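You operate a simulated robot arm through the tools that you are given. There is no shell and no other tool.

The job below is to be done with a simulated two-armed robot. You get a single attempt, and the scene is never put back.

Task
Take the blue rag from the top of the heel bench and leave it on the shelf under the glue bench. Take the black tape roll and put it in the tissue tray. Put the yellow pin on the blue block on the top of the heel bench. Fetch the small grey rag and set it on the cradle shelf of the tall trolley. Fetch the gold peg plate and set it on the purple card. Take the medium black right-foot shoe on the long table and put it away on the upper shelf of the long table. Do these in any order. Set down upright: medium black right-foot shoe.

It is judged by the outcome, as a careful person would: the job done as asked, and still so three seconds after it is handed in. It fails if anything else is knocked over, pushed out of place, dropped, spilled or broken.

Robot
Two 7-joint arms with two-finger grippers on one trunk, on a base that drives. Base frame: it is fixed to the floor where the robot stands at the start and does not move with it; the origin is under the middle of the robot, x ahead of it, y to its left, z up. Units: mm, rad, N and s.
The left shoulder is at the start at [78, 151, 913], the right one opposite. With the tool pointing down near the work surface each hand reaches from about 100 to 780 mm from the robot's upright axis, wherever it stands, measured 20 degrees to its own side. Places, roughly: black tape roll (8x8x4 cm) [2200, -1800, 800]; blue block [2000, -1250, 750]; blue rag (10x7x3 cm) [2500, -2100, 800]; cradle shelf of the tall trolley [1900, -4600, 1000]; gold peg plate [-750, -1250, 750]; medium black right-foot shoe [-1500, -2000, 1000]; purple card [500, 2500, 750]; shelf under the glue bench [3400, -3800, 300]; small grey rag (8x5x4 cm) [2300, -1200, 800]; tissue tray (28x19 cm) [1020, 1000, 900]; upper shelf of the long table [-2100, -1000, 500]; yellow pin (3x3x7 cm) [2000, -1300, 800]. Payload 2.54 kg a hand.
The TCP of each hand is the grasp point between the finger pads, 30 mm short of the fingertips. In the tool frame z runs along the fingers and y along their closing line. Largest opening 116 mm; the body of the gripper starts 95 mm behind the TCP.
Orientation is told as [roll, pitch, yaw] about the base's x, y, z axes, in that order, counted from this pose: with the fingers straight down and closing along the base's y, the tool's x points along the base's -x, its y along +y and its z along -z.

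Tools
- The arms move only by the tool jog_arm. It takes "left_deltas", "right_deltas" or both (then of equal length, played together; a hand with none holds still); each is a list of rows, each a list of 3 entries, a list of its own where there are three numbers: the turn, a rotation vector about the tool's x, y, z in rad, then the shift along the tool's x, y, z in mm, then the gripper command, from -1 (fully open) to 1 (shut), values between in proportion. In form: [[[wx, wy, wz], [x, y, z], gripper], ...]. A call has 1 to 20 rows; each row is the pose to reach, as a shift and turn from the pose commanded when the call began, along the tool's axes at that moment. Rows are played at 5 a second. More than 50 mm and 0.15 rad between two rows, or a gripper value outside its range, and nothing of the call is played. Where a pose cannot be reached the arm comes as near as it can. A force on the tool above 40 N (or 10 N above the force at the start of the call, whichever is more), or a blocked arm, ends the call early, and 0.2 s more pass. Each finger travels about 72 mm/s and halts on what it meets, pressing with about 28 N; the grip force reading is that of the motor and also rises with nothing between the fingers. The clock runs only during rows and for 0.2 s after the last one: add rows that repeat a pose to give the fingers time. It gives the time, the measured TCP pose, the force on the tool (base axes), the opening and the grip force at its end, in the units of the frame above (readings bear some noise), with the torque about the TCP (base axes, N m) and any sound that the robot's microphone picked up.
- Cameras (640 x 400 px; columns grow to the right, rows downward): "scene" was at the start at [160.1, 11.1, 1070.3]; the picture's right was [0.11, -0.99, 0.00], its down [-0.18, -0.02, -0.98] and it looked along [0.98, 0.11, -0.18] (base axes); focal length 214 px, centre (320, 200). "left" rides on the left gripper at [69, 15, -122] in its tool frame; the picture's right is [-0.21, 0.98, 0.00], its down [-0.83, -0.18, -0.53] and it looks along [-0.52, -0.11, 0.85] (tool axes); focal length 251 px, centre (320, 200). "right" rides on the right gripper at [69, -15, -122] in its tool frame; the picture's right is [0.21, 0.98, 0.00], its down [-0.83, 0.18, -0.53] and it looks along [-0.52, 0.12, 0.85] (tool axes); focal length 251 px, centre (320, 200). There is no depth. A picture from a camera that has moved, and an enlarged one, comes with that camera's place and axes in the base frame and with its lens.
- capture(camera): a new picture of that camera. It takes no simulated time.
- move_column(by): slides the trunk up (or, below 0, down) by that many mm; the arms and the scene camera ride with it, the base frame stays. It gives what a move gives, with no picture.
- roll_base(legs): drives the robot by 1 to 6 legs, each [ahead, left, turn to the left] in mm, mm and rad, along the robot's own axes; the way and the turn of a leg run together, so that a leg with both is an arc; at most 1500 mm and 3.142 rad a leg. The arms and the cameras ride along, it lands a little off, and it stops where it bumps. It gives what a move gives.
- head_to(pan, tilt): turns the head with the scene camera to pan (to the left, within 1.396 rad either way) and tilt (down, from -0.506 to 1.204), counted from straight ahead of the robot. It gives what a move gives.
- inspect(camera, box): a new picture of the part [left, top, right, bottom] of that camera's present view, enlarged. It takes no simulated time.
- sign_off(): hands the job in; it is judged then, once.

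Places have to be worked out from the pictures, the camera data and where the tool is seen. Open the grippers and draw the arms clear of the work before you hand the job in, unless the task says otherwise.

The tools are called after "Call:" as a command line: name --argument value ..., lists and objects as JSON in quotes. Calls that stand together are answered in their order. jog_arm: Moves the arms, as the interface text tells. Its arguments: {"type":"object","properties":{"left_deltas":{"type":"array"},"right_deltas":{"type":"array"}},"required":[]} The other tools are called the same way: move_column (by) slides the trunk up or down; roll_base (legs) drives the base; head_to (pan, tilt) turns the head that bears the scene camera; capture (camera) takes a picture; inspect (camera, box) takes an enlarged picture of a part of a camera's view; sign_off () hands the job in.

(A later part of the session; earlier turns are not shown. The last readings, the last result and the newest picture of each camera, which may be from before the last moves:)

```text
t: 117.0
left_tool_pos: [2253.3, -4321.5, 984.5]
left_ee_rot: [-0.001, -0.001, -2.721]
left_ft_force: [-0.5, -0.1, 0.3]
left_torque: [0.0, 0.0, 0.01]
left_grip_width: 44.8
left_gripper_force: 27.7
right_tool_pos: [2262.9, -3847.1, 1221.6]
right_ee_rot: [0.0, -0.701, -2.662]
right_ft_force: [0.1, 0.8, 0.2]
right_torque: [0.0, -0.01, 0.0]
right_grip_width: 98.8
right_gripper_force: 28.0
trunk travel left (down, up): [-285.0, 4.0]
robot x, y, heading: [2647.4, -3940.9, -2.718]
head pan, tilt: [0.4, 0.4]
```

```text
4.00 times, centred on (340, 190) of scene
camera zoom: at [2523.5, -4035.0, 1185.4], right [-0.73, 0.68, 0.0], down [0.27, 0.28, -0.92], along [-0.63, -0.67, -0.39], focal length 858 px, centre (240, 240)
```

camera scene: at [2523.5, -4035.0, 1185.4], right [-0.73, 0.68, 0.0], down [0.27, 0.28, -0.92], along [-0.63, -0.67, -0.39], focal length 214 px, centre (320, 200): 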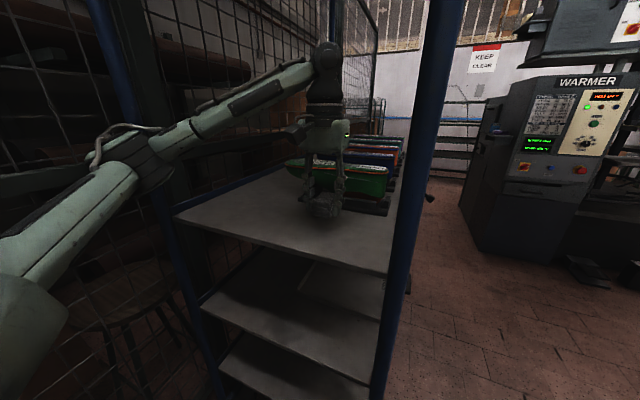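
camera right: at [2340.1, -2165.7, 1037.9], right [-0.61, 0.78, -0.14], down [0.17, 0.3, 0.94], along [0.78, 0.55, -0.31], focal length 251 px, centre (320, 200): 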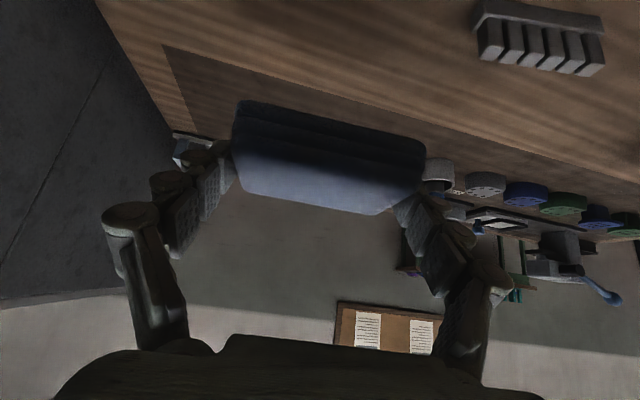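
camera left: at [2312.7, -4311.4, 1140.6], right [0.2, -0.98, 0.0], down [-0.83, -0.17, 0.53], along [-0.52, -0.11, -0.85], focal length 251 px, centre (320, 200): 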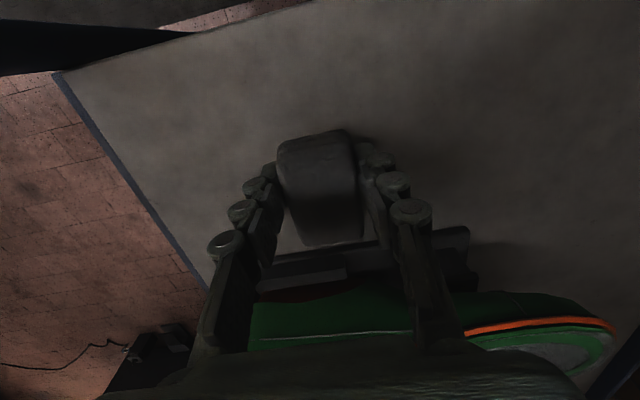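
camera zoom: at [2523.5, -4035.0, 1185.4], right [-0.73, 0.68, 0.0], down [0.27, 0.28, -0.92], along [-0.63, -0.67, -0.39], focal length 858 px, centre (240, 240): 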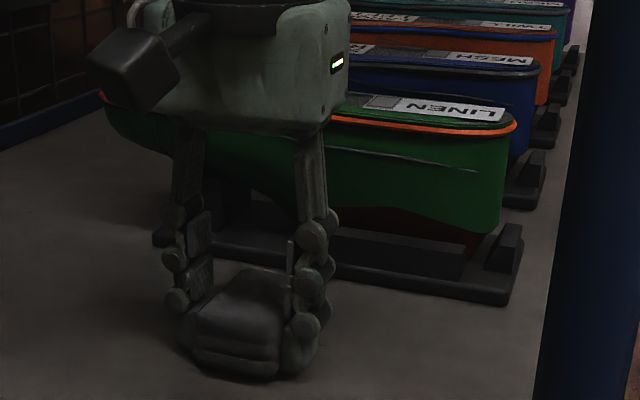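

The rag is just above the shelf. I lower in small steps until contact shows.

Call:
jog_arm --left_deltas '[[[0, 0, 0], [0, 0, 3], 1], [[0, 0, 0], [0, 0, 6], 1], [[0, 0, 0], [0, 0, 6], 1]]'

Call:
inspect --camera "scene" --box '[300, 180, 360, 240]'

```text
t: 117.8
left_tool_pos: [2252.2, -4321.1, 982.4]
left_ee_rot: [0.0, -0.005, -2.719]
left_ft_force: [-0.8, -2.9, 17.3]
left_torque: [-0.13, -0.08, 0.03]
left_grip_width: 44.6
left_gripper_force: 27.7
right_tool_pos: [2263.6, -3845.0, 1223.7]
right_ee_rot: [0.0, -0.699, -2.661]
right_ft_force: [-0.6, -0.7, -1.0]
right_torque: [-0.02, 0.01, 0.0]
right_grip_width: 98.7
right_gripper_force: 27.7
trunk travel left (down, up): [-285.0, 4.0]
robot x, y, heading: [2645.3, -3937.0, -2.722]
head pan, tilt: [0.4, 0.4]
```

```text
6.67 times, centred on (330, 210) of scene
camera zoom: at [2524.4, -4034.5, 1185.9], right [-0.73, 0.68, 0.0], down [0.26, 0.28, -0.92], along [-0.63, -0.67, -0.39], focal length 1430 px, centre (253, 133)
```

zoom: 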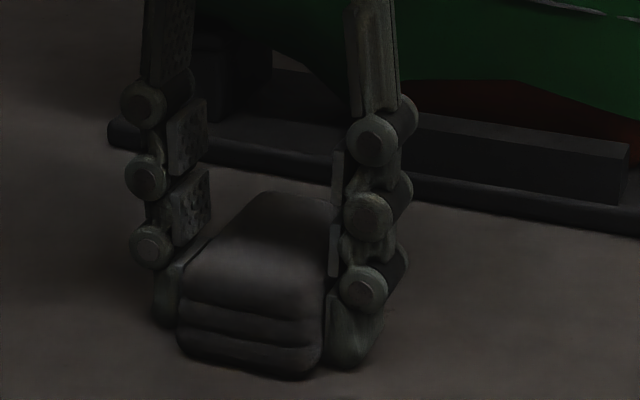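

The rag rests on the shelf (17 N up). I ease off, open, rise and draw back out.

Call:
jog_arm --left_deltas '[[[0, 0, 0], [0, 0, -3], 1], [[0, 0, 0], [0, 0, -3], 0], [[0, 0, 0], [0, 0, -3], -0.3], [[0, 0, 0], [0, 0, -3], -0.3], [[0, 0, 0], [0, 0, -40], -0.3], [[0, 0, 0], [0, 0, -85], -0.3], [[0, 0, 0], [0, 0, -130], -0.3], [[0, 0, 0], [0, 0, -175], -0.3]]'

Call:
inspect --camera "scene" --box '[240, 120, 440, 245]'

Call:
capture --camera "left"

```text
t: 119.6
left_tool_pos: [2252.6, -4320.6, 1155.5]
left_ee_rot: [0.0, 0.001, -2.721]
left_ft_force: [0.0, 0.6, -0.5]
left_torque: [0.0, 0.02, 0.02]
left_grip_width: 75.7
left_gripper_force: 0.2
right_tool_pos: [2262.7, -3845.7, 1223.5]
right_ee_rot: [0.001, -0.703, -2.663]
right_ft_force: [0.6, -0.3, -1.5]
right_torque: [-0.02, 0.0, 0.04]
right_grip_width: 98.5
right_gripper_force: 28.2
trunk travel left (down, up): [-285.0, 4.0]
robot x, y, heading: [2648.1, -3940.0, -2.72]
head pan, tilt: [0.4, 0.4]
```

```text
3.20 times, centred on (340, 182) of scene
camera zoom: at [2523.9, -4034.3, 1185.5], right [-0.73, 0.68, 0.0], down [0.26, 0.28, -0.92], along [-0.63, -0.67, -0.39], focal length 686 px, centre (256, 256)
```

zoom: 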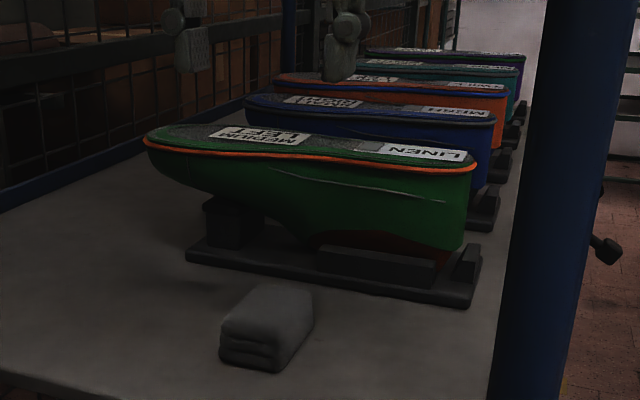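

```text
taken
camera left: at [2321.4, -4306.9, 1277.5], right [0.2, -0.98, 0.0], down [-0.83, -0.17, 0.53], along [-0.52, -0.11, -0.85], focal length 251 px, centre (320, 200)
```

left: 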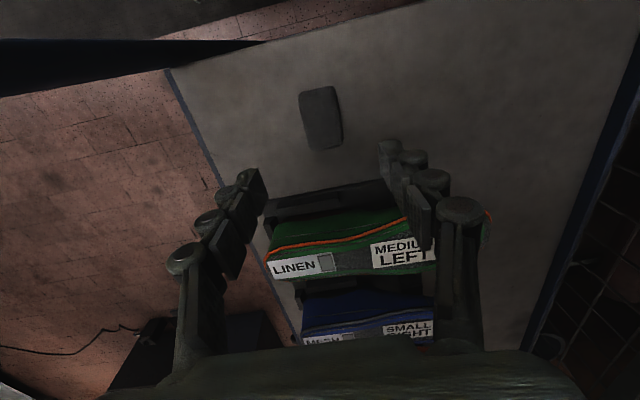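

The grey rag lies on the cradle shelf. I draw the left hand back, drive out to the open floor, and turn round there to face the glue bench.

Call:
jog_arm --left_deltas '[[[0, 0, 0], [40, 0, 0], -0.3], [[0, 0, 0], [80, 0, 0], -0.3], [[0, 0, 0], [120, -10, 0], -0.3], [[0, 0, 0], [160, -20, 0], -0.3], [[0, 0, 0], [200, -30, 0], -0.3], [[0, 0, 0], [220, -40, 0], -0.3], [[0, 0, 0], [220, -40, 0], -0.3]]'

Call:
roll_base --legs '[[0, -800, 0], [450, 0, 0], [0, 0, 3.138]]'

Call:
head_to --pan -0.3 --tilt 0.4

Call:
capture --camera "scene"

```text
t: 121.2
left_tool_pos: [2435.9, -4194.8, 1155.7]
left_ee_rot: [-0.001, -0.001, -2.721]
left_ft_force: [-0.6, 0.2, 0.7]
left_torque: [0.05, 0.01, -0.01]
left_grip_width: 75.3
left_gripper_force: 0.2
right_tool_pos: [2263.0, -3846.3, 1222.3]
right_ee_rot: [0.0, -0.701, -2.662]
right_ft_force: [0.8, 0.5, -0.6]
right_torque: [0.02, 0.02, 0.0]
right_grip_width: 98.8
right_gripper_force: 27.6
trunk travel left (down, up): [-285.0, 4.0]
robot x, y, heading: [2648.3, -3938.9, -2.724]
head pan, tilt: [0.4, 0.4]
```

```text
t: 139.3
left_tool_pos: [2118.9, -3125.7, 1157.7]
left_ee_rot: [0.0, -0.001, 0.452]
left_ft_force: [-0.6, 0.8, -0.3]
left_torque: [-0.01, 0.0, -0.01]
left_grip_width: 75.3
left_gripper_force: 0.1
right_tool_pos: [2303.3, -3468.5, 1223.8]
right_ee_rot: [0.0, -0.699, 0.511]
right_ft_force: [0.2, 1.0, -1.2]
right_torque: [-0.03, -0.04, 0.01]
right_grip_width: 99.1
right_gripper_force: 28.2
trunk travel left (down, up): [-285.0, 4.0]
robot x, y, heading: [1915.3, -3385.3, 0.452]
head pan, tilt: [0.4, 0.4]
```

```text
t: 140.3
left_tool_pos: [2120.8, -3124.8, 1156.1]
left_ee_rot: [0.0, 0.0, 0.453]
left_ft_force: [0.1, -0.5, 0.0]
left_torque: [-0.02, -0.01, -0.02]
left_grip_width: 75.1
left_gripper_force: 0.0
right_tool_pos: [2304.2, -3468.2, 1222.4]
right_ee_rot: [0.0, -0.7, 0.512]
right_ft_force: [0.0, 0.2, 0.0]
right_torque: [-0.02, 0.03, 0.03]
right_grip_width: 98.6
right_gripper_force: 27.1
trunk travel left (down, up): [-285.0, 4.0]
robot x, y, heading: [1916.6, -3384.9, 0.453]
head pan, tilt: [-0.3, 0.4]
```

```text
taken
camera scene: at [2067.3, -3342.0, 1185.4], right [0.15, -0.99, 0.0], down [-0.38, -0.06, -0.92], along [0.91, 0.14, -0.39], focal length 214 px, centre (320, 200)
```

scene: 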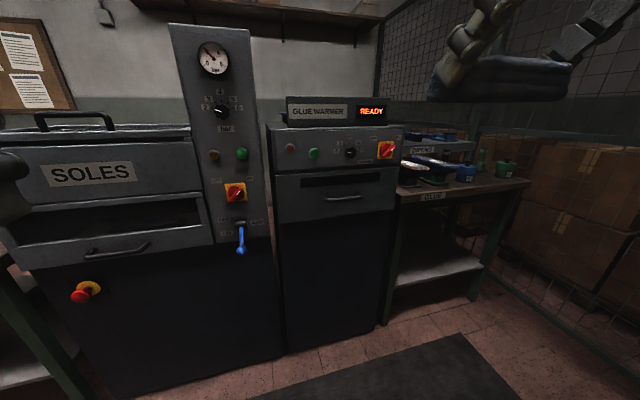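

The glue bench is the small green one; its shelf is at z≈295, with front legs near (3023,-3582) and (3302,-4225). I lower the trunk and bring the blue rag down low here on the open floor before entering the corridor.

Call:
move_column --by -285

Call:
jog_arm --right_deltas '[[[0, 0, 0], [0, 0, 40], 1], [[0, 0, 0], [25, 0, 78], 1], [[0, 0, 0], [50, 0, 116], 1], [[0, 0, 0], [75, 0, 154], 1], [[0, 0, 0], [100, 0, 192], 1], [[0, 0, 0], [125, 0, 230], 1], [[0, 0, 0], [150, 0, 268], 1], [[0, 0, 0], [175, 0, 306], 1], [[0, 0, 0], [200, 0, 344], 1]]'

Call:
capture --camera "right"

Call:
capture --camera "scene"

```text
t: 143.2
left_tool_pos: [2119.2, -3124.8, 872.7]
left_ee_rot: [0.001, 0.002, 0.452]
left_ft_force: [0.7, 0.1, -0.3]
left_torque: [0.02, 0.01, -0.04]
left_grip_width: 75.1
left_gripper_force: 0.0
right_tool_pos: [2303.7, -3469.2, 937.5]
right_ee_rot: [-0.001, -0.701, 0.512]
right_ft_force: [-0.1, -0.7, -0.5]
right_torque: [-0.01, -0.02, 0.03]
right_grip_width: 98.8
right_gripper_force: 27.9
trunk travel left (down, up): [0.0, 289.0]
robot x, y, heading: [1918.1, -3390.6, 0.45]
head pan, tilt: [-0.3, 0.4]
```

```text
t: 145.2
left_tool_pos: [2120.2, -3125.0, 871.4]
left_ee_rot: [-0.001, -0.001, 0.452]
left_ft_force: [0.6, -0.2, -0.8]
left_torque: [0.01, -0.04, -0.03]
left_grip_width: 75.3
left_gripper_force: 0.2
right_tool_pos: [2452.7, -3423.9, 529.5]
right_ee_rot: [0.004, -0.699, 0.508]
right_ft_force: [-0.2, -0.2, -0.2]
right_torque: [-0.02, 0.01, 0.0]
right_grip_width: 98.9
right_gripper_force: 27.9
right hand out of reach, approached as far as the arm can: row 4, 5, 6, 7, 8, 9
trunk travel left (down, up): [0.0, 289.0]
robot x, y, heading: [1916.1, -3384.7, 0.45]
head pan, tilt: [-0.3, 0.4]
```

```text
taken
camera right: at [2346.1, -3502.1, 578.5], right [-0.62, 0.77, -0.14], down [0.16, 0.3, 0.94], along [0.77, 0.56, -0.31], focal length 251 px, centre (320, 200)
```

right: 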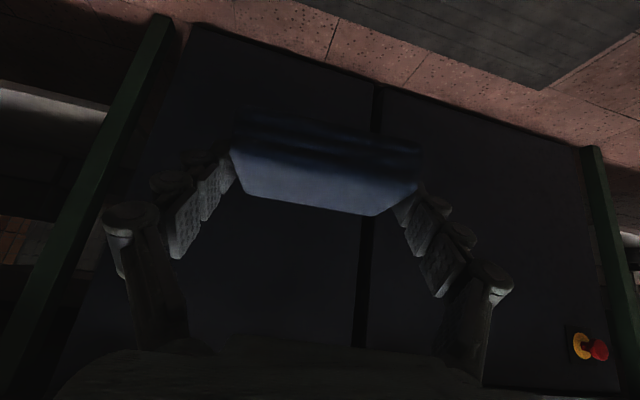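

```text
taken
camera scene: at [2067.4, -3342.2, 900.4], right [0.15, -0.99, 0.0], down [-0.38, -0.06, -0.92], along [0.91, 0.14, -0.39], focal length 214 px, centre (320, 200)
```

scene: 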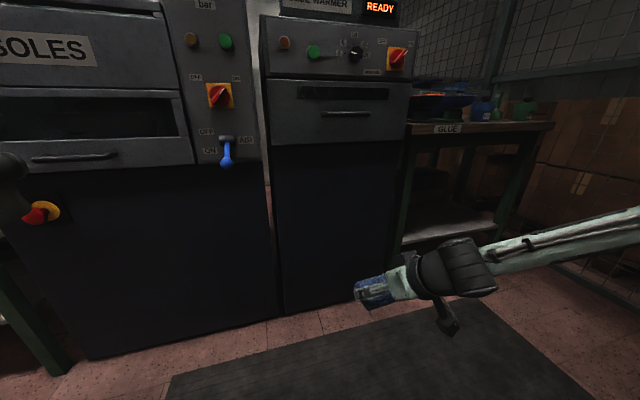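

The low, close pose was out of reach midway because the elbow folds too far, but lower down the arm should have room again. I continue down here on the open floor.

Call:
jog_arm --right_deltas '[[[0, 0, 0], [20, 0, 35], 1], [[0, 0, 0], [45, 0, 66], 1], [[0, 0, 0], [70, 0, 96], 1], [[0, 0, 0], [95, 0, 126], 1], [[0, 0, 0], [115, 0, 153], 1], [[0, 0, 0], [115, 0, 153], 1]]'

Call:
capture --camera "right"

Call:
head_to --pan -0.3 --tilt 0.8

Call:
capture --camera "scene"

```text
t: 146.6
left_tool_pos: [2120.8, -3125.8, 870.8]
left_ee_rot: [0.001, 0.0, 0.453]
left_ft_force: [-0.2, 0.6, 0.3]
left_torque: [0.0, -0.04, -0.03]
left_grip_width: 75.4
left_gripper_force: 0.0
right_tool_pos: [2467.3, -3420.5, 367.0]
right_ee_rot: [0.0, -0.699, 0.512]
right_ft_force: [-0.1, -0.3, -0.4]
right_torque: [0.0, 0.0, -0.02]
right_grip_width: 99.0
right_gripper_force: 28.4
right hand out of reach, approached as far as the arm can: row 5, 6
trunk travel left (down, up): [0.0, 289.0]
robot x, y, heading: [1914.5, -3386.4, 0.453]
head pan, tilt: [-0.3, 0.4]
```

```text
taken
camera right: at [2359.9, -3498.4, 414.9], right [-0.62, 0.77, -0.14], down [0.16, 0.3, 0.94], along [0.77, 0.56, -0.31], focal length 251 px, centre (320, 200)
```

right: 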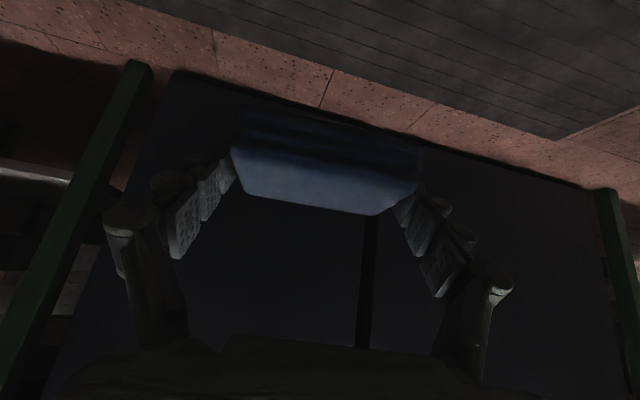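

```text
t: 147.5
left_tool_pos: [2119.2, -3125.1, 871.8]
left_ee_rot: [-0.001, 0.0, 0.453]
left_ft_force: [-0.3, -0.3, -0.2]
left_torque: [-0.01, -0.02, 0.01]
left_grip_width: 75.4
left_gripper_force: 0.0
right_tool_pos: [2465.9, -3420.7, 366.4]
right_ee_rot: [0.002, -0.699, 0.512]
right_ft_force: [-0.9, 1.0, -0.8]
right_torque: [0.01, -0.03, 0.02]
right_grip_width: 98.6
right_gripper_force: 27.9
trunk travel left (down, up): [0.0, 289.0]
robot x, y, heading: [1918.2, -3391.8, 0.451]
head pan, tilt: [-0.3, 0.799]
```

```text
taken
camera scene: at [2055.6, -3343.9, 865.4], right [0.15, -0.99, 0.0], down [-0.71, -0.11, -0.7], along [0.69, 0.11, -0.72], focal length 214 px, centre (320, 200)
```

scene: 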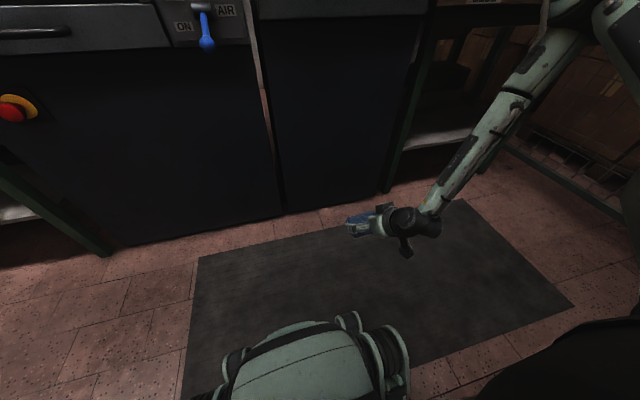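

The arm bends its elbow far to the right when the hand is close in, which would not fit under the bench, so a nearly stretched arm is better. I test that here by extending low and ahead.

Call:
jog_arm --right_deltas '[[[0, 0, 0], [-31, 0, 27], 1], [[0, 0, 0], [-62, 0, 53], 1], [[0, 0, 0], [-94, 0, 80], 1], [[0, 0, 0], [-126, 0, 106], 1], [[0, 0, 0], [-157, 0, 133], 1], [[0, 0, 0], [-189, 0, 159], 1], [[0, 0, 0], [-220, 0, 186], 1], [[0, 0, 0], [-252, 0, 212], 1], [[0, 0, 0], [-252, 0, 212], 1]]'

Call:
capture --camera "scene"

```text
t: 149.5
left_tool_pos: [2118.7, -3125.7, 870.9]
left_ee_rot: [-0.002, 0.0, 0.449]
left_ft_force: [0.4, -0.4, -0.5]
left_torque: [-0.01, 0.02, 0.01]
left_grip_width: 75.5
left_gripper_force: 0.1
right_tool_pos: [2694.6, -3322.5, 449.6]
right_ee_rot: [0.003, -0.7, 0.511]
right_ft_force: [0.0, -0.1, -1.2]
right_torque: [-0.01, -0.02, -0.01]
right_grip_width: 98.8
right_gripper_force: 27.9
right hand out of reach, approached as far as the arm can: row 2, 3, 4, 5, 6, 7, 8, 9
trunk travel left (down, up): [0.0, 289.0]
robot x, y, heading: [1916.5, -3386.0, 0.456]
head pan, tilt: [-0.3, 0.799]
```

```text
taken
camera scene: at [2055.5, -3343.9, 865.3], right [0.15, -0.99, 0.0], down [-0.71, -0.11, -0.7], along [0.69, 0.11, -0.72], focal length 214 px, centre (320, 200)
```

scene: 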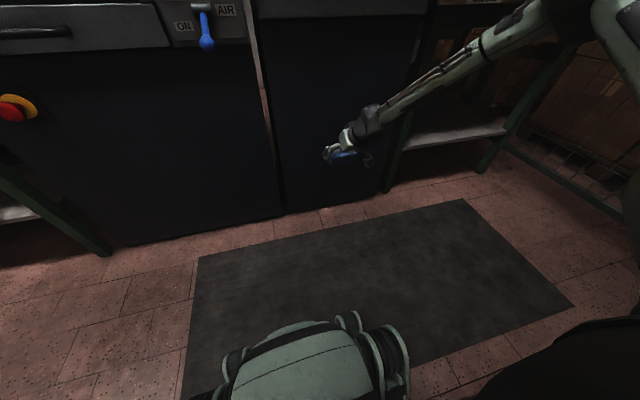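

The tilted hand bottoms out near z≈370–450. Lessening the tilt to about 0.35 rad should raise the wrist and let the rag get lower, so I test that at mid distance.

Call:
jog_arm --right_deltas '[[[0, 0.07, 0], [30, 0, -18], 1], [[0, 0.14, 0], [60, 0, -36], 1], [[0, 0.21, 0], [90, 0, -54], 1], [[0, 0.28, 0], [120, 0, -72], 1], [[0, 0.35, 0], [146, 0, -91], 1], [[0, 0.35, 0], [146, 0, -91], 1]]'

Call:
capture --camera "scene"

```text
t: 150.9
left_tool_pos: [2119.9, -3124.8, 871.6]
left_ee_rot: [0.0, 0.001, 0.451]
left_ft_force: [0.6, -0.5, 0.2]
left_torque: [0.01, 0.0, -0.02]
left_grip_width: 75.4
left_gripper_force: 0.0
right_tool_pos: [2547.6, -3409.6, 424.8]
right_ee_rot: [0.0, -0.35, 0.512]
right_ft_force: [0.9, -0.8, -0.5]
right_torque: [0.0, -0.03, -0.02]
right_grip_width: 98.9
right_gripper_force: 28.1
trunk travel left (down, up): [0.0, 289.0]
robot x, y, heading: [1910.6, -3385.6, 0.451]
head pan, tilt: [-0.3, 0.799]
```

```text
taken
camera scene: at [2055.5, -3343.9, 865.3], right [0.15, -0.99, 0.0], down [-0.71, -0.11, -0.7], along [0.69, 0.11, -0.72], focal length 214 px, centre (320, 200)
```

scene: 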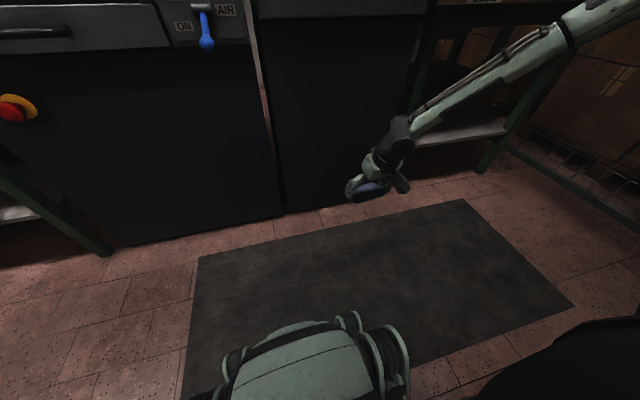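

The lesser tilt works and I now know commands follow the clamped pose. I test how low it goes by lowering 95 mm.

Call:
jog_arm --right_deltas '[[[0, 0, 0], [11, 0, 30], 1], [[0, 0, 0], [22, 0, 60], 1], [[0, 0, 0], [33, 0, 89], 1], [[0, 0, 0], [33, 0, 89], 1]]'

Call:
capture --camera "scene"

```text
t: 151.9
left_tool_pos: [2119.7, -3124.7, 871.6]
left_ee_rot: [-0.001, 0.001, 0.451]
left_ft_force: [-0.2, -0.6, 0.5]
left_torque: [-0.01, 0.01, -0.01]
left_grip_width: 75.3
left_gripper_force: 0.0
right_tool_pos: [2547.3, -3411.7, 340.7]
right_ee_rot: [0.002, -0.351, 0.51]
right_ft_force: [-0.7, -0.4, -0.8]
right_torque: [0.01, 0.02, -0.01]
right_grip_width: 98.8
right_gripper_force: 27.8
right hand out of reach, approached as far as the arm can: row 3, 4
trunk travel left (down, up): [0.0, 289.0]
robot x, y, heading: [1916.9, -3387.3, 0.452]
head pan, tilt: [-0.3, 0.799]
```

```text
taken
camera scene: at [2055.5, -3343.9, 865.3], right [0.15, -0.99, 0.0], down [-0.71, -0.11, -0.7], along [0.69, 0.11, -0.72], focal length 214 px, centre (320, 200)
```

scene: 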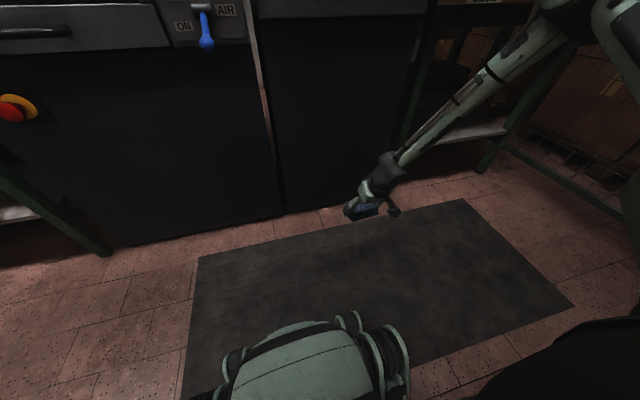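

At tilt 0.35 the lowest TCP is z≈341, which puts the rag's low edge at about 295, the shelf's height. Now I test the path I will need there: hand vertical, close in, going down and up in front of the bench.

Call:
jog_arm --right_deltas '[[[0, 0, 0], [-17, 0, -47], 1], [[0, 0.09, 0], [20, 0, -61], 1], [[0, 0.18, 0], [58, 0, -74], 1], [[0, 0.27, 0], [95, 0, -88], 1], [[0, 0.35, 0], [128, 0, -100], 1], [[0, 0.35, 0], [128, 0, -100], 1]]'

Call:
jog_arm --right_deltas '[[[0, 0, 0], [0, 0, -48], 1], [[0, 0, 0], [0, 0, -96], 1], [[0, 0, 0], [0, 0, -144], 1], [[0, 0, 0], [0, 0, -192], 1], [[0, 0, 0], [0, 0, -240], 1], [[0, 0, 0], [0, 0, -288], 1], [[0, 0, 0], [0, 0, -336], 1], [[0, 0, 0], [0, 0, -384], 1], [[0, 0, 0], [0, 0, -432], 1], [[0, 0, 0], [0, 0, -480], 1], [[0, 0, 0], [0, 0, -510], 1]]'

Call:
capture --camera "right"

Call:
capture --camera "scene"

```text
t: 153.3
left_tool_pos: [2120.2, -3126.3, 871.8]
left_ee_rot: [0.0, -0.001, 0.452]
left_ft_force: [0.0, -0.3, -0.1]
left_torque: [0.03, 0.0, 0.0]
left_grip_width: 75.3
left_gripper_force: 0.1
right_tool_pos: [2411.4, -3487.6, 391.8]
right_ee_rot: [0.001, 0.001, 0.513]
right_ft_force: [-0.3, -0.7, -1.1]
right_torque: [0.05, -0.01, -0.02]
right_grip_width: 98.8
right_gripper_force: 28.0
trunk travel left (down, up): [0.0, 289.0]
robot x, y, heading: [1914.0, -3386.4, 0.448]
head pan, tilt: [-0.3, 0.799]
```

```text
t: 155.7
left_tool_pos: [2119.6, -3125.2, 872.1]
left_ee_rot: [0.0, 0.001, 0.452]
left_ft_force: [-0.1, 0.3, -0.1]
left_torque: [0.01, 0.04, 0.01]
left_grip_width: 75.4
left_gripper_force: 0.1
right_tool_pos: [2413.1, -3485.7, 899.0]
right_ee_rot: [0.001, -0.001, 0.511]
right_ft_force: [0.7, 0.8, 0.5]
right_torque: [0.0, -0.03, 0.02]
right_grip_width: 98.9
right_gripper_force: 27.9
trunk travel left (down, up): [0.0, 289.0]
robot x, y, heading: [1915.9, -3387.4, 0.45]
head pan, tilt: [-0.3, 0.799]
```

```text
taken
camera right: at [2360.3, -3533.1, 1020.8], right [-0.67, 0.75, 0.0], down [0.63, 0.56, 0.53], along [0.4, 0.36, -0.85], focal length 251 px, centre (320, 200)
```

right: 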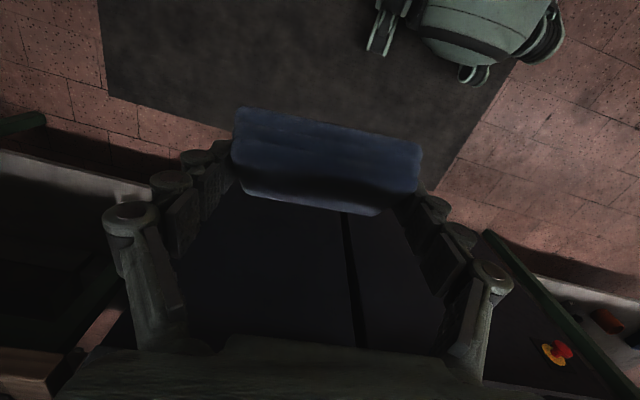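

```text
taken
camera scene: at [2055.5, -3343.9, 865.3], right [0.15, -0.99, 0.0], down [-0.71, -0.11, -0.7], along [0.69, 0.11, -0.72], focal length 214 px, centre (320, 200)
```

scene: 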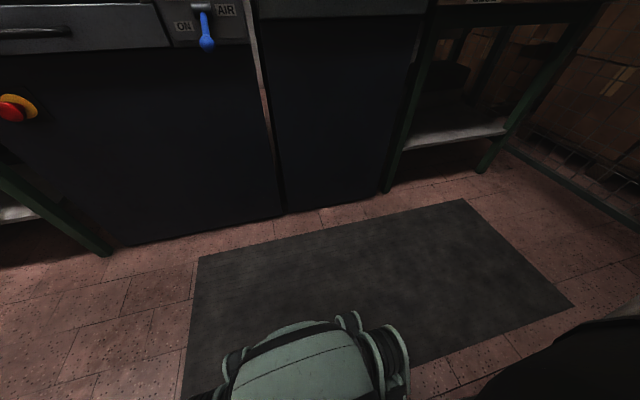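

The vertical descent works all the way down to z≈392. I tuck the hand a little, square the heading, and drive into the corridor in front of the glue bench.

Call:
jog_arm --right_deltas '[[[0, 0, 0], [35, 0, 0], 1], [[0, 0, 0], [65, 0, 0], 1], [[0, 0, 0], [65, 0, 0], 1]]'

Call:
roll_base --legs '[[0, 0, -0.04], [420, 0, 0], [0, -400, 0]]'

Call:
head_to --pan -0.5 --tilt 0.6

Call:
capture --camera "scene"

Call:
capture --camera "right"

```text
t: 156.5
left_tool_pos: [2120.0, -3124.3, 872.0]
left_ee_rot: [0.001, 0.0, 0.451]
left_ft_force: [-0.9, 0.3, -1.4]
left_torque: [-0.02, 0.03, -0.03]
left_grip_width: 75.3
left_gripper_force: 0.0
right_tool_pos: [2356.5, -3519.4, 897.6]
right_ee_rot: [0.0, 0.001, 0.512]
right_ft_force: [-1.4, -0.9, -0.4]
right_torque: [0.02, 0.01, 0.02]
right_grip_width: 98.8
right_gripper_force: 28.1
trunk travel left (down, up): [0.0, 289.0]
robot x, y, heading: [1915.5, -3387.3, 0.448]
head pan, tilt: [-0.3, 0.799]
```

```text
t: 163.4
left_tool_pos: [2673.6, -3332.9, 872.4]
left_ee_rot: [0.0, 0.0, 0.409]
left_ft_force: [-0.5, 0.5, 1.0]
left_torque: [0.0, -0.01, -0.02]
left_grip_width: 75.5
left_gripper_force: 0.0
right_tool_pos: [2894.7, -3736.8, 899.2]
right_ee_rot: [0.0, -0.002, 0.47]
right_ft_force: [-0.4, 0.5, -0.6]
right_torque: [0.0, 0.0, 0.01]
right_grip_width: 98.6
right_gripper_force: 27.3
trunk travel left (down, up): [0.0, 289.0]
robot x, y, heading: [2456.6, -3582.0, 0.412]
head pan, tilt: [-0.3, 0.799]
```

```text
t: 164.2
left_tool_pos: [2673.1, -3333.8, 872.0]
left_ee_rot: [0.0, 0.0, 0.41]
left_ft_force: [0.4, 0.3, 0.1]
left_torque: [0.0, 0.0, 0.0]
left_grip_width: 75.4
left_gripper_force: 0.0
right_tool_pos: [2893.6, -3735.2, 899.2]
right_ee_rot: [-0.002, -0.002, 0.471]
right_ft_force: [0.1, 0.2, -0.8]
right_torque: [-0.02, 0.02, 0.02]
right_grip_width: 98.5
right_gripper_force: 28.2
trunk travel left (down, up): [0.0, 289.0]
robot x, y, heading: [2458.4, -3586.5, 0.413]
head pan, tilt: [-0.499, 0.6]
```

```text
taken
camera scene: at [2608.4, -3565.5, 882.1], right [-0.09, -1.0, 0.0], down [-0.56, 0.05, -0.82], along [0.82, -0.07, -0.57], focal length 214 px, centre (320, 200)
```

scene: 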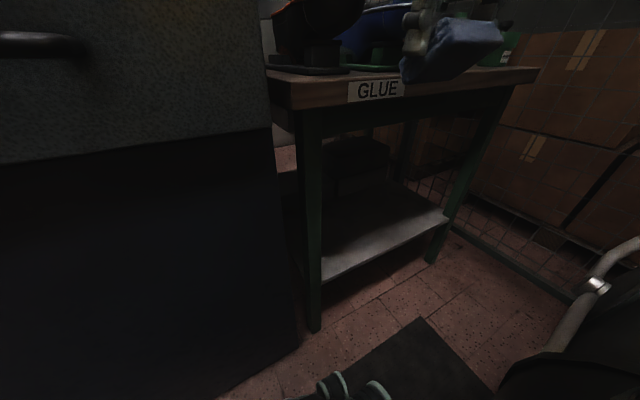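

```text
taken
camera right: at [2838.7, -3781.9, 1020.3], right [-0.63, 0.77, 0.0], down [0.65, 0.53, 0.53], along [0.41, 0.34, -0.84], focal length 251 px, centre (320, 200)
```

right: 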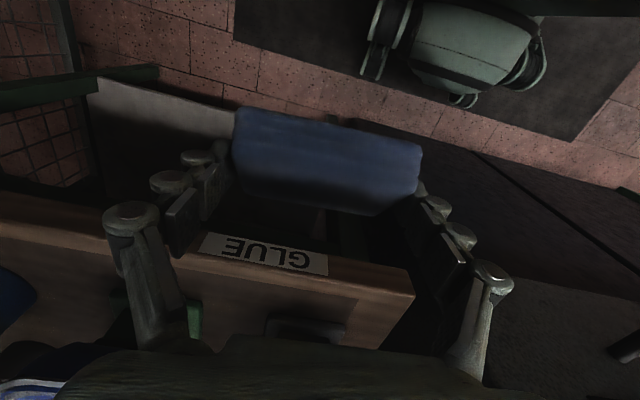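

I see the whole bench: shelf at z≈290, legs 517 mm ahead, table edge about 466 mm ahead. I slide right 270 mm so the right hand faces the shelf's middle, then look at the arm.

Call:
roll_base --legs '[[0, -270, 0]]'

Call:
head_to --pan -0.6 --tilt 0.4

Call:
capture --camera "scene"

Call:
capture --camera "right"

```text
t: 167.4
left_tool_pos: [2782.4, -3582.5, 871.6]
left_ee_rot: [-0.001, 0.0, 0.407]
left_ft_force: [-0.3, 0.2, -0.2]
left_torque: [-0.01, 0.02, 0.0]
left_grip_width: 75.3
left_gripper_force: 0.1
right_tool_pos: [3002.2, -3986.2, 898.9]
right_ee_rot: [-0.001, 0.0, 0.466]
right_ft_force: [0.6, 0.2, -0.3]
right_torque: [0.02, 0.01, -0.01]
right_grip_width: 99.0
right_gripper_force: 27.5
trunk travel left (down, up): [0.0, 289.0]
robot x, y, heading: [2566.1, -3836.0, 0.406]
head pan, tilt: [-0.499, 0.6]
```

```text
t: 168.1
left_tool_pos: [2782.5, -3581.9, 872.3]
left_ee_rot: [0.001, 0.0, 0.407]
left_ft_force: [-0.2, -0.5, 0.2]
left_torque: [0.0, -0.01, -0.02]
left_grip_width: 75.5
left_gripper_force: 0.1
right_tool_pos: [3000.8, -3987.7, 898.3]
right_ee_rot: [-0.001, 0.0, 0.463]
right_ft_force: [-0.3, -0.2, -0.8]
right_torque: [0.0, -0.01, -0.02]
right_grip_width: 98.9
right_gripper_force: 28.0
trunk travel left (down, up): [0.0, 289.0]
robot x, y, heading: [2567.9, -3835.0, 0.408]
head pan, tilt: [-0.6, 0.4]
```

```text
taken
camera scene: at [2719.6, -3825.3, 900.3], right [-0.19, -0.98, 0.0], down [-0.38, 0.07, -0.92], along [0.9, -0.18, -0.39], focal length 214 px, centre (320, 200)
```

scene: 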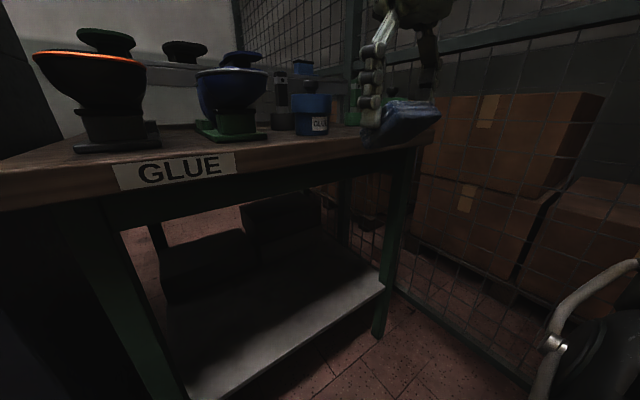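

```text
taken
camera right: at [2946.3, -4032.6, 1020.3], right [-0.63, 0.78, 0.0], down [0.66, 0.53, 0.53], along [0.41, 0.34, -0.84], focal length 251 px, centre (320, 200)
```

right: 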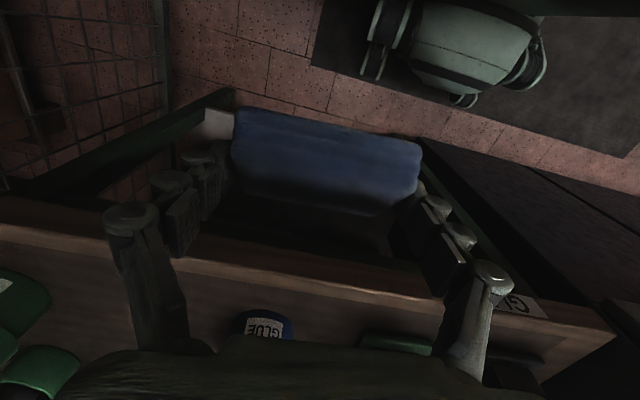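

The shelf's front strip is clear at the place I aim for. I move the hand 40 mm ahead and lower it in front of the bench, watching the arm on the way.

Call:
jog_arm --right_deltas '[[[0, 0, 0], [-40, 0, 0], 1], [[0, 0, 0], [-40, 0, 48], 1], [[0, 0, 0], [-40, 0, 96], 1], [[0, 0, 0], [-40, 0, 144], 1], [[0, 0, 0], [-40, 0, 192], 1], [[0, 0, 0], [-40, 0, 240], 1]]'

Call:
head_to --pan -0.9 --tilt 0.5

Call:
capture --camera "scene"

Call:
capture --camera "right"

```text
t: 169.5
left_tool_pos: [2782.8, -3583.5, 871.3]
left_ee_rot: [0.001, 0.0, 0.406]
left_ft_force: [-0.3, 1.1, -0.1]
left_torque: [-0.01, -0.02, -0.02]
left_grip_width: 75.5
left_gripper_force: 0.0
right_tool_pos: [3036.6, -3969.5, 658.5]
right_ee_rot: [-0.001, -0.003, 0.466]
right_ft_force: [-0.4, 0.1, -0.3]
right_torque: [-0.06, -0.04, 0.01]
right_grip_width: 98.8
right_gripper_force: 28.4
trunk travel left (down, up): [0.0, 289.0]
robot x, y, heading: [2568.1, -3834.4, 0.409]
head pan, tilt: [-0.6, 0.4]
```

```text
t: 170.3
left_tool_pos: [2782.7, -3584.5, 870.8]
left_ee_rot: [0.001, 0.0, 0.408]
left_ft_force: [0.0, -0.3, -0.6]
left_torque: [0.04, -0.02, 0.0]
left_grip_width: 75.6
left_gripper_force: 0.2
right_tool_pos: [3036.3, -3969.1, 658.8]
right_ee_rot: [0.0, -0.002, 0.466]
right_ft_force: [0.3, 0.5, -0.4]
right_torque: [0.0, 0.0, 0.0]
right_grip_width: 98.8
right_gripper_force: 28.4
trunk travel left (down, up): [0.0, 289.0]
robot x, y, heading: [2565.5, -3833.2, 0.41]
head pan, tilt: [-0.901, 0.499]
```

```text
taken
camera scene: at [2708.9, -3850.6, 891.3], right [-0.47, -0.88, 0.0], down [-0.42, 0.23, -0.88], along [0.77, -0.41, -0.48], focal length 214 px, centre (320, 200)
```

scene: 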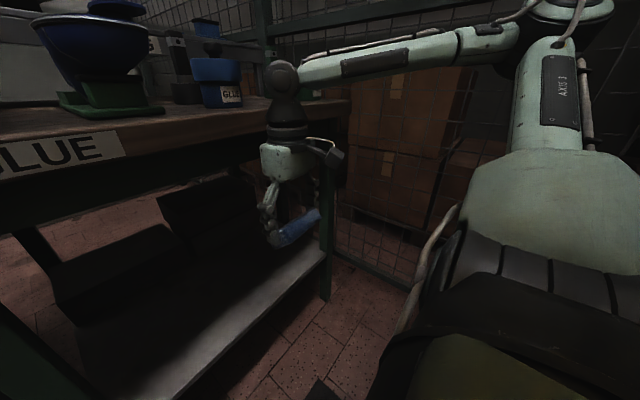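

```text
taken
camera right: at [2982.9, -4015.2, 780.9], right [-0.63, 0.78, 0.0], down [0.66, 0.53, 0.53], along [0.41, 0.34, -0.84], focal length 251 px, centre (320, 200)
```

right: 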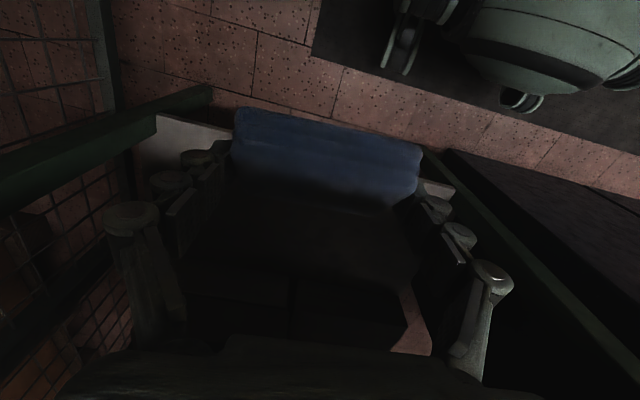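

The wrist hangs clear in front of the bench and the elbow is well to the right. I continue down to z≈400.

Call:
jog_arm --right_deltas '[[[0, 0, 0], [0, 0, 48], 1], [[0, 0, 0], [0, 0, 96], 1], [[0, 0, 0], [0, 0, 144], 1], [[0, 0, 0], [0, 0, 192], 1], [[0, 0, 0], [0, 0, 240], 1], [[0, 0, 0], [0, 0, 258], 1], [[0, 0, 0], [0, 0, 258], 1]]'

Call:
capture --camera "scene"

Call:
capture --camera "right"

```text
t: 171.9
left_tool_pos: [2782.6, -3583.7, 871.3]
left_ee_rot: [0.001, 0.001, 0.407]
left_ft_force: [-0.7, 0.4, -0.3]
left_torque: [0.01, 0.0, -0.02]
left_grip_width: 75.3
left_gripper_force: 0.0
right_tool_pos: [3037.2, -3970.0, 400.6]
right_ee_rot: [-0.001, -0.001, 0.466]
right_ft_force: [0.2, -1.0, -0.5]
right_torque: [0.01, -0.03, 0.01]
right_grip_width: 98.6
right_gripper_force: 27.8
trunk travel left (down, up): [0.0, 289.0]
robot x, y, heading: [2566.2, -3836.0, 0.412]
head pan, tilt: [-0.901, 0.499]
```

```text
taken
camera scene: at [2708.9, -3850.6, 891.3], right [-0.47, -0.88, 0.0], down [-0.42, 0.23, -0.88], along [0.77, -0.42, -0.48], focal length 214 px, centre (320, 200)
```

scene: 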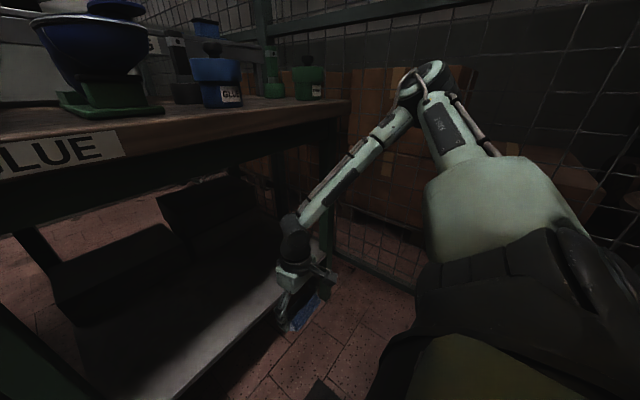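

```text
taken
camera right: at [2982.3, -4014.4, 522.3], right [-0.63, 0.78, 0.0], down [0.66, 0.53, 0.54], along [0.42, 0.34, -0.84], focal length 251 px, centre (320, 200)
```

right: 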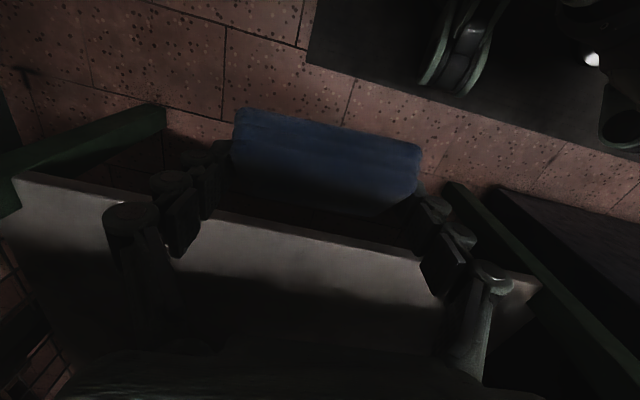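

The shelf's front edge is 119 mm ahead of the TCP. I go 190 mm ahead at this height while tilting the hand to 0.35 rad.

Call:
jog_arm --right_deltas '[[[0, -0.07, 0], [-45, 0, 0], 1], [[0, -0.14, 0], [-90, 0, 0], 1], [[0, -0.21, 0], [-135, 0, 0], 1], [[0, -0.28, 0], [-170, 0, 0], 1], [[0, -0.35, 0], [-192, 0, 0], 1], [[0, -0.35, 0], [-192, 0, 0], 1]]'

Call:
capture --camera "scene"

Call:
capture --camera "right"

```text
t: 173.3
left_tool_pos: [2783.4, -3583.4, 871.1]
left_ee_rot: [0.0, -0.002, 0.406]
left_ft_force: [-0.2, -0.3, 0.6]
left_torque: [-0.03, 0.04, -0.02]
left_grip_width: 75.4
left_gripper_force: 0.0
right_tool_pos: [3209.6, -3882.6, 400.8]
right_ee_rot: [0.0, -0.353, 0.466]
right_ft_force: [-0.3, -0.4, -0.4]
right_torque: [0.04, -0.02, 0.03]
right_grip_width: 98.9
right_gripper_force: 27.9
trunk travel left (down, up): [0.0, 289.0]
robot x, y, heading: [2571.7, -3834.4, 0.407]
head pan, tilt: [-0.901, 0.499]
```

```text
taken
camera scene: at [2708.9, -3850.6, 891.3], right [-0.47, -0.88, 0.0], down [-0.42, 0.23, -0.88], along [0.77, -0.42, -0.48], focal length 214 px, centre (320, 200)
```

scene: 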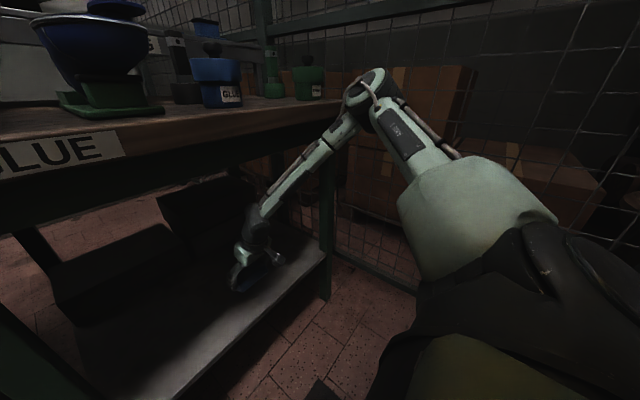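

```text
taken
camera right: at [3120.8, -3943.9, 490.6], right [-0.62, 0.78, -0.07], down [0.45, 0.43, 0.79], along [0.65, 0.45, -0.61], focal length 251 px, centre (320, 200)
```

right: 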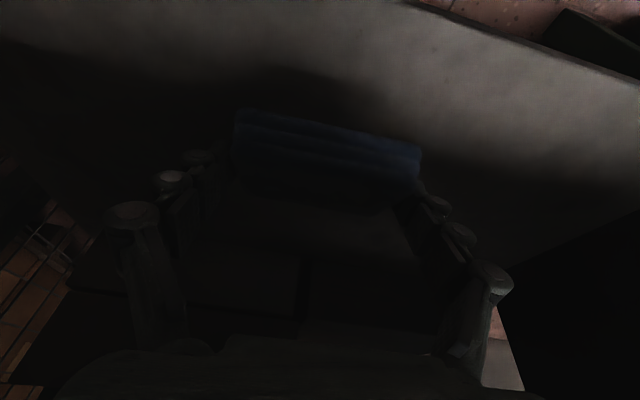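

No contact so far, and the arm clears the table edge. I lower the rag toward the shelf, watching the force.

Call:
jog_arm --right_deltas '[[[0, 0, 0], [7, 0, 19], 1], [[0, 0, 0], [14, 0, 38], 1], [[0, 0, 0], [17, 0, 47], 1], [[0, 0, 0], [17, 0, 47], 1]]'

Call:
capture --camera "right"

Call:
inspect --camera "scene" --box '[180, 180, 340, 340]'

```text
t: 174.3
left_tool_pos: [2782.2, -3582.5, 872.2]
left_ee_rot: [0.0, 0.0, 0.407]
left_ft_force: [0.1, -0.4, -0.3]
left_torque: [-0.03, -0.06, 0.0]
left_grip_width: 75.6
left_gripper_force: 0.1
right_tool_pos: [3209.8, -3882.7, 349.0]
right_ee_rot: [0.001, -0.351, 0.465]
right_ft_force: [0.3, -0.3, -0.2]
right_torque: [0.04, -0.02, 0.0]
right_grip_width: 99.0
right_gripper_force: 28.0
trunk travel left (down, up): [0.0, 289.0]
robot x, y, heading: [2563.0, -3836.5, 0.405]
head pan, tilt: [-0.901, 0.499]
```

```text
taken
camera right: at [3120.6, -3944.7, 440.6], right [-0.62, 0.78, -0.07], down [0.45, 0.43, 0.79], along [0.65, 0.45, -0.61], focal length 251 px, centre (320, 200)
```

right: 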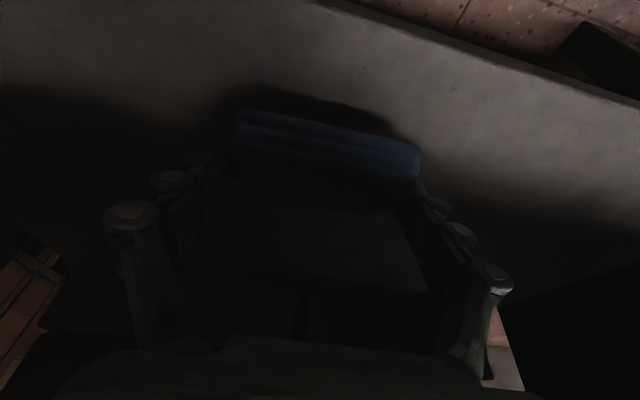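

```text
2.50 times, centred on (260, 260) of scene
camera zoom: at [2708.9, -3850.6, 891.3], right [-0.47, -0.88, 0.0], down [-0.42, 0.23, -0.88], along [0.77, -0.42, -0.48], focal length 536 px, centre (470, 50)
```

zoom: 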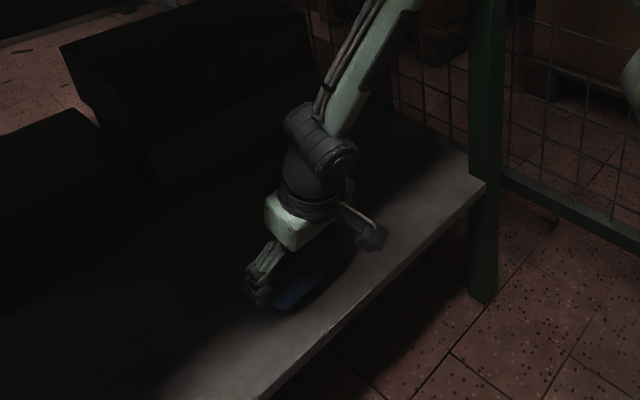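

Still free at z=349. I lower in small steps.

Call:
jog_arm --right_deltas '[[[0, 0, 0], [1, 0, 4], 1], [[0, 0, 0], [3, 0, 8], 1], [[0, 0, 0], [3, 0, 8], 1]]'

Call:
jog_arm --right_deltas '[[[0, 0, 0], [1, 0, 3], 1], [[0, 0, 0], [2, 0, 5], 1], [[0, 0, 0], [2, 0, 5], 1]]'

```text
t: 175.1
left_tool_pos: [2782.5, -3583.3, 871.2]
left_ee_rot: [0.001, 0.0, 0.405]
left_ft_force: [0.1, 0.0, 0.4]
left_torque: [0.0, 0.01, 0.02]
left_grip_width: 75.7
left_gripper_force: 0.0
right_tool_pos: [3208.3, -3885.2, 345.2]
right_ee_rot: [0.0, -0.35, 0.467]
right_ft_force: [0.2, -0.3, -0.3]
right_torque: [0.02, -0.01, 0.01]
right_grip_width: 99.0
right_gripper_force: 27.8
right hand out of reach, approached as far as the arm can: row 2, 3
trunk travel left (down, up): [0.0, 289.0]
robot x, y, heading: [2565.6, -3836.1, 0.408]
head pan, tilt: [-0.901, 0.499]
```

```text
t: 175.9
left_tool_pos: [2782.2, -3583.5, 872.2]
left_ee_rot: [0.0, 0.001, 0.409]
left_ft_force: [-0.8, 0.4, 0.2]
left_torque: [0.05, 0.02, -0.04]
left_grip_width: 75.7
left_gripper_force: 0.0
right_tool_pos: [3208.1, -3885.1, 345.5]
right_ee_rot: [0.002, -0.35, 0.467]
right_ft_force: [-0.3, -0.5, -0.7]
right_torque: [-0.01, -0.03, 0.03]
right_grip_width: 98.9
right_gripper_force: 28.4
right hand out of reach, approached as far as the arm can: row 2, 3
trunk travel left (down, up): [0.0, 289.0]
robot x, y, heading: [2569.3, -3837.5, 0.41]
head pan, tilt: [-0.901, 0.499]
```

That is the arm's lower limit at this tilt, with the rag's low edge some 9 mm above the shelf. I lessen the tilt by 0.15 rad and lower further.

Call:
jog_arm --right_deltas '[[[0, 0.08, 0], [0, 0, 0], 1], [[0, 0.15, 0], [1, 0, 3], 1], [[0, 0.15, 0], [2, 0, 6], 1], [[0, 0.15, 0], [2, 0, 6], 1]]'

Call:
inspect --camera "scene" --box '[220, 230, 320, 330]'

```text
t: 176.9
left_tool_pos: [2783.1, -3583.8, 870.8]
left_ee_rot: [0.001, -0.001, 0.406]
left_ft_force: [-1.2, 0.0, -0.1]
left_torque: [-0.01, 0.01, -0.01]
left_grip_width: 75.4
left_gripper_force: 0.0
right_tool_pos: [3204.5, -3891.2, 346.8]
right_ee_rot: [-0.001, -0.201, 0.467]
right_ft_force: [0.3, 0.4, -1.0]
right_torque: [0.02, 0.0, 0.04]
right_grip_width: 99.1
right_gripper_force: 28.5
right hand out of reach, approached as far as the arm can: row 2, 3, 4
trunk travel left (down, up): [0.0, 289.0]
robot x, y, heading: [2563.4, -3833.7, 0.406]
head pan, tilt: [-0.901, 0.499]
```

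```text
4.00 times, centred on (270, 280) of scene
camera zoom: at [2708.9, -3850.6, 891.3], right [-0.47, -0.88, 0.0], down [-0.42, 0.23, -0.88], along [0.77, -0.42, -0.48], focal length 858 px, centre (520, -120)
```

zoom: 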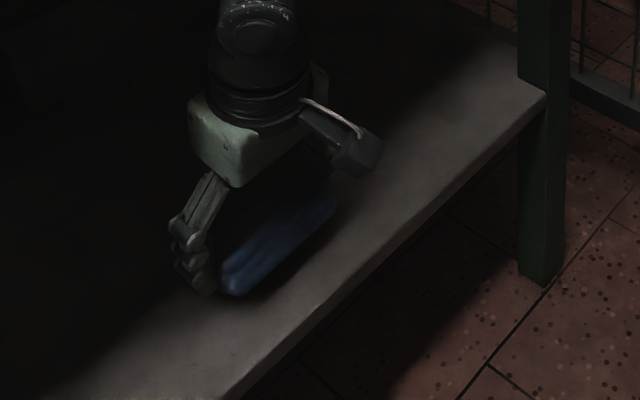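

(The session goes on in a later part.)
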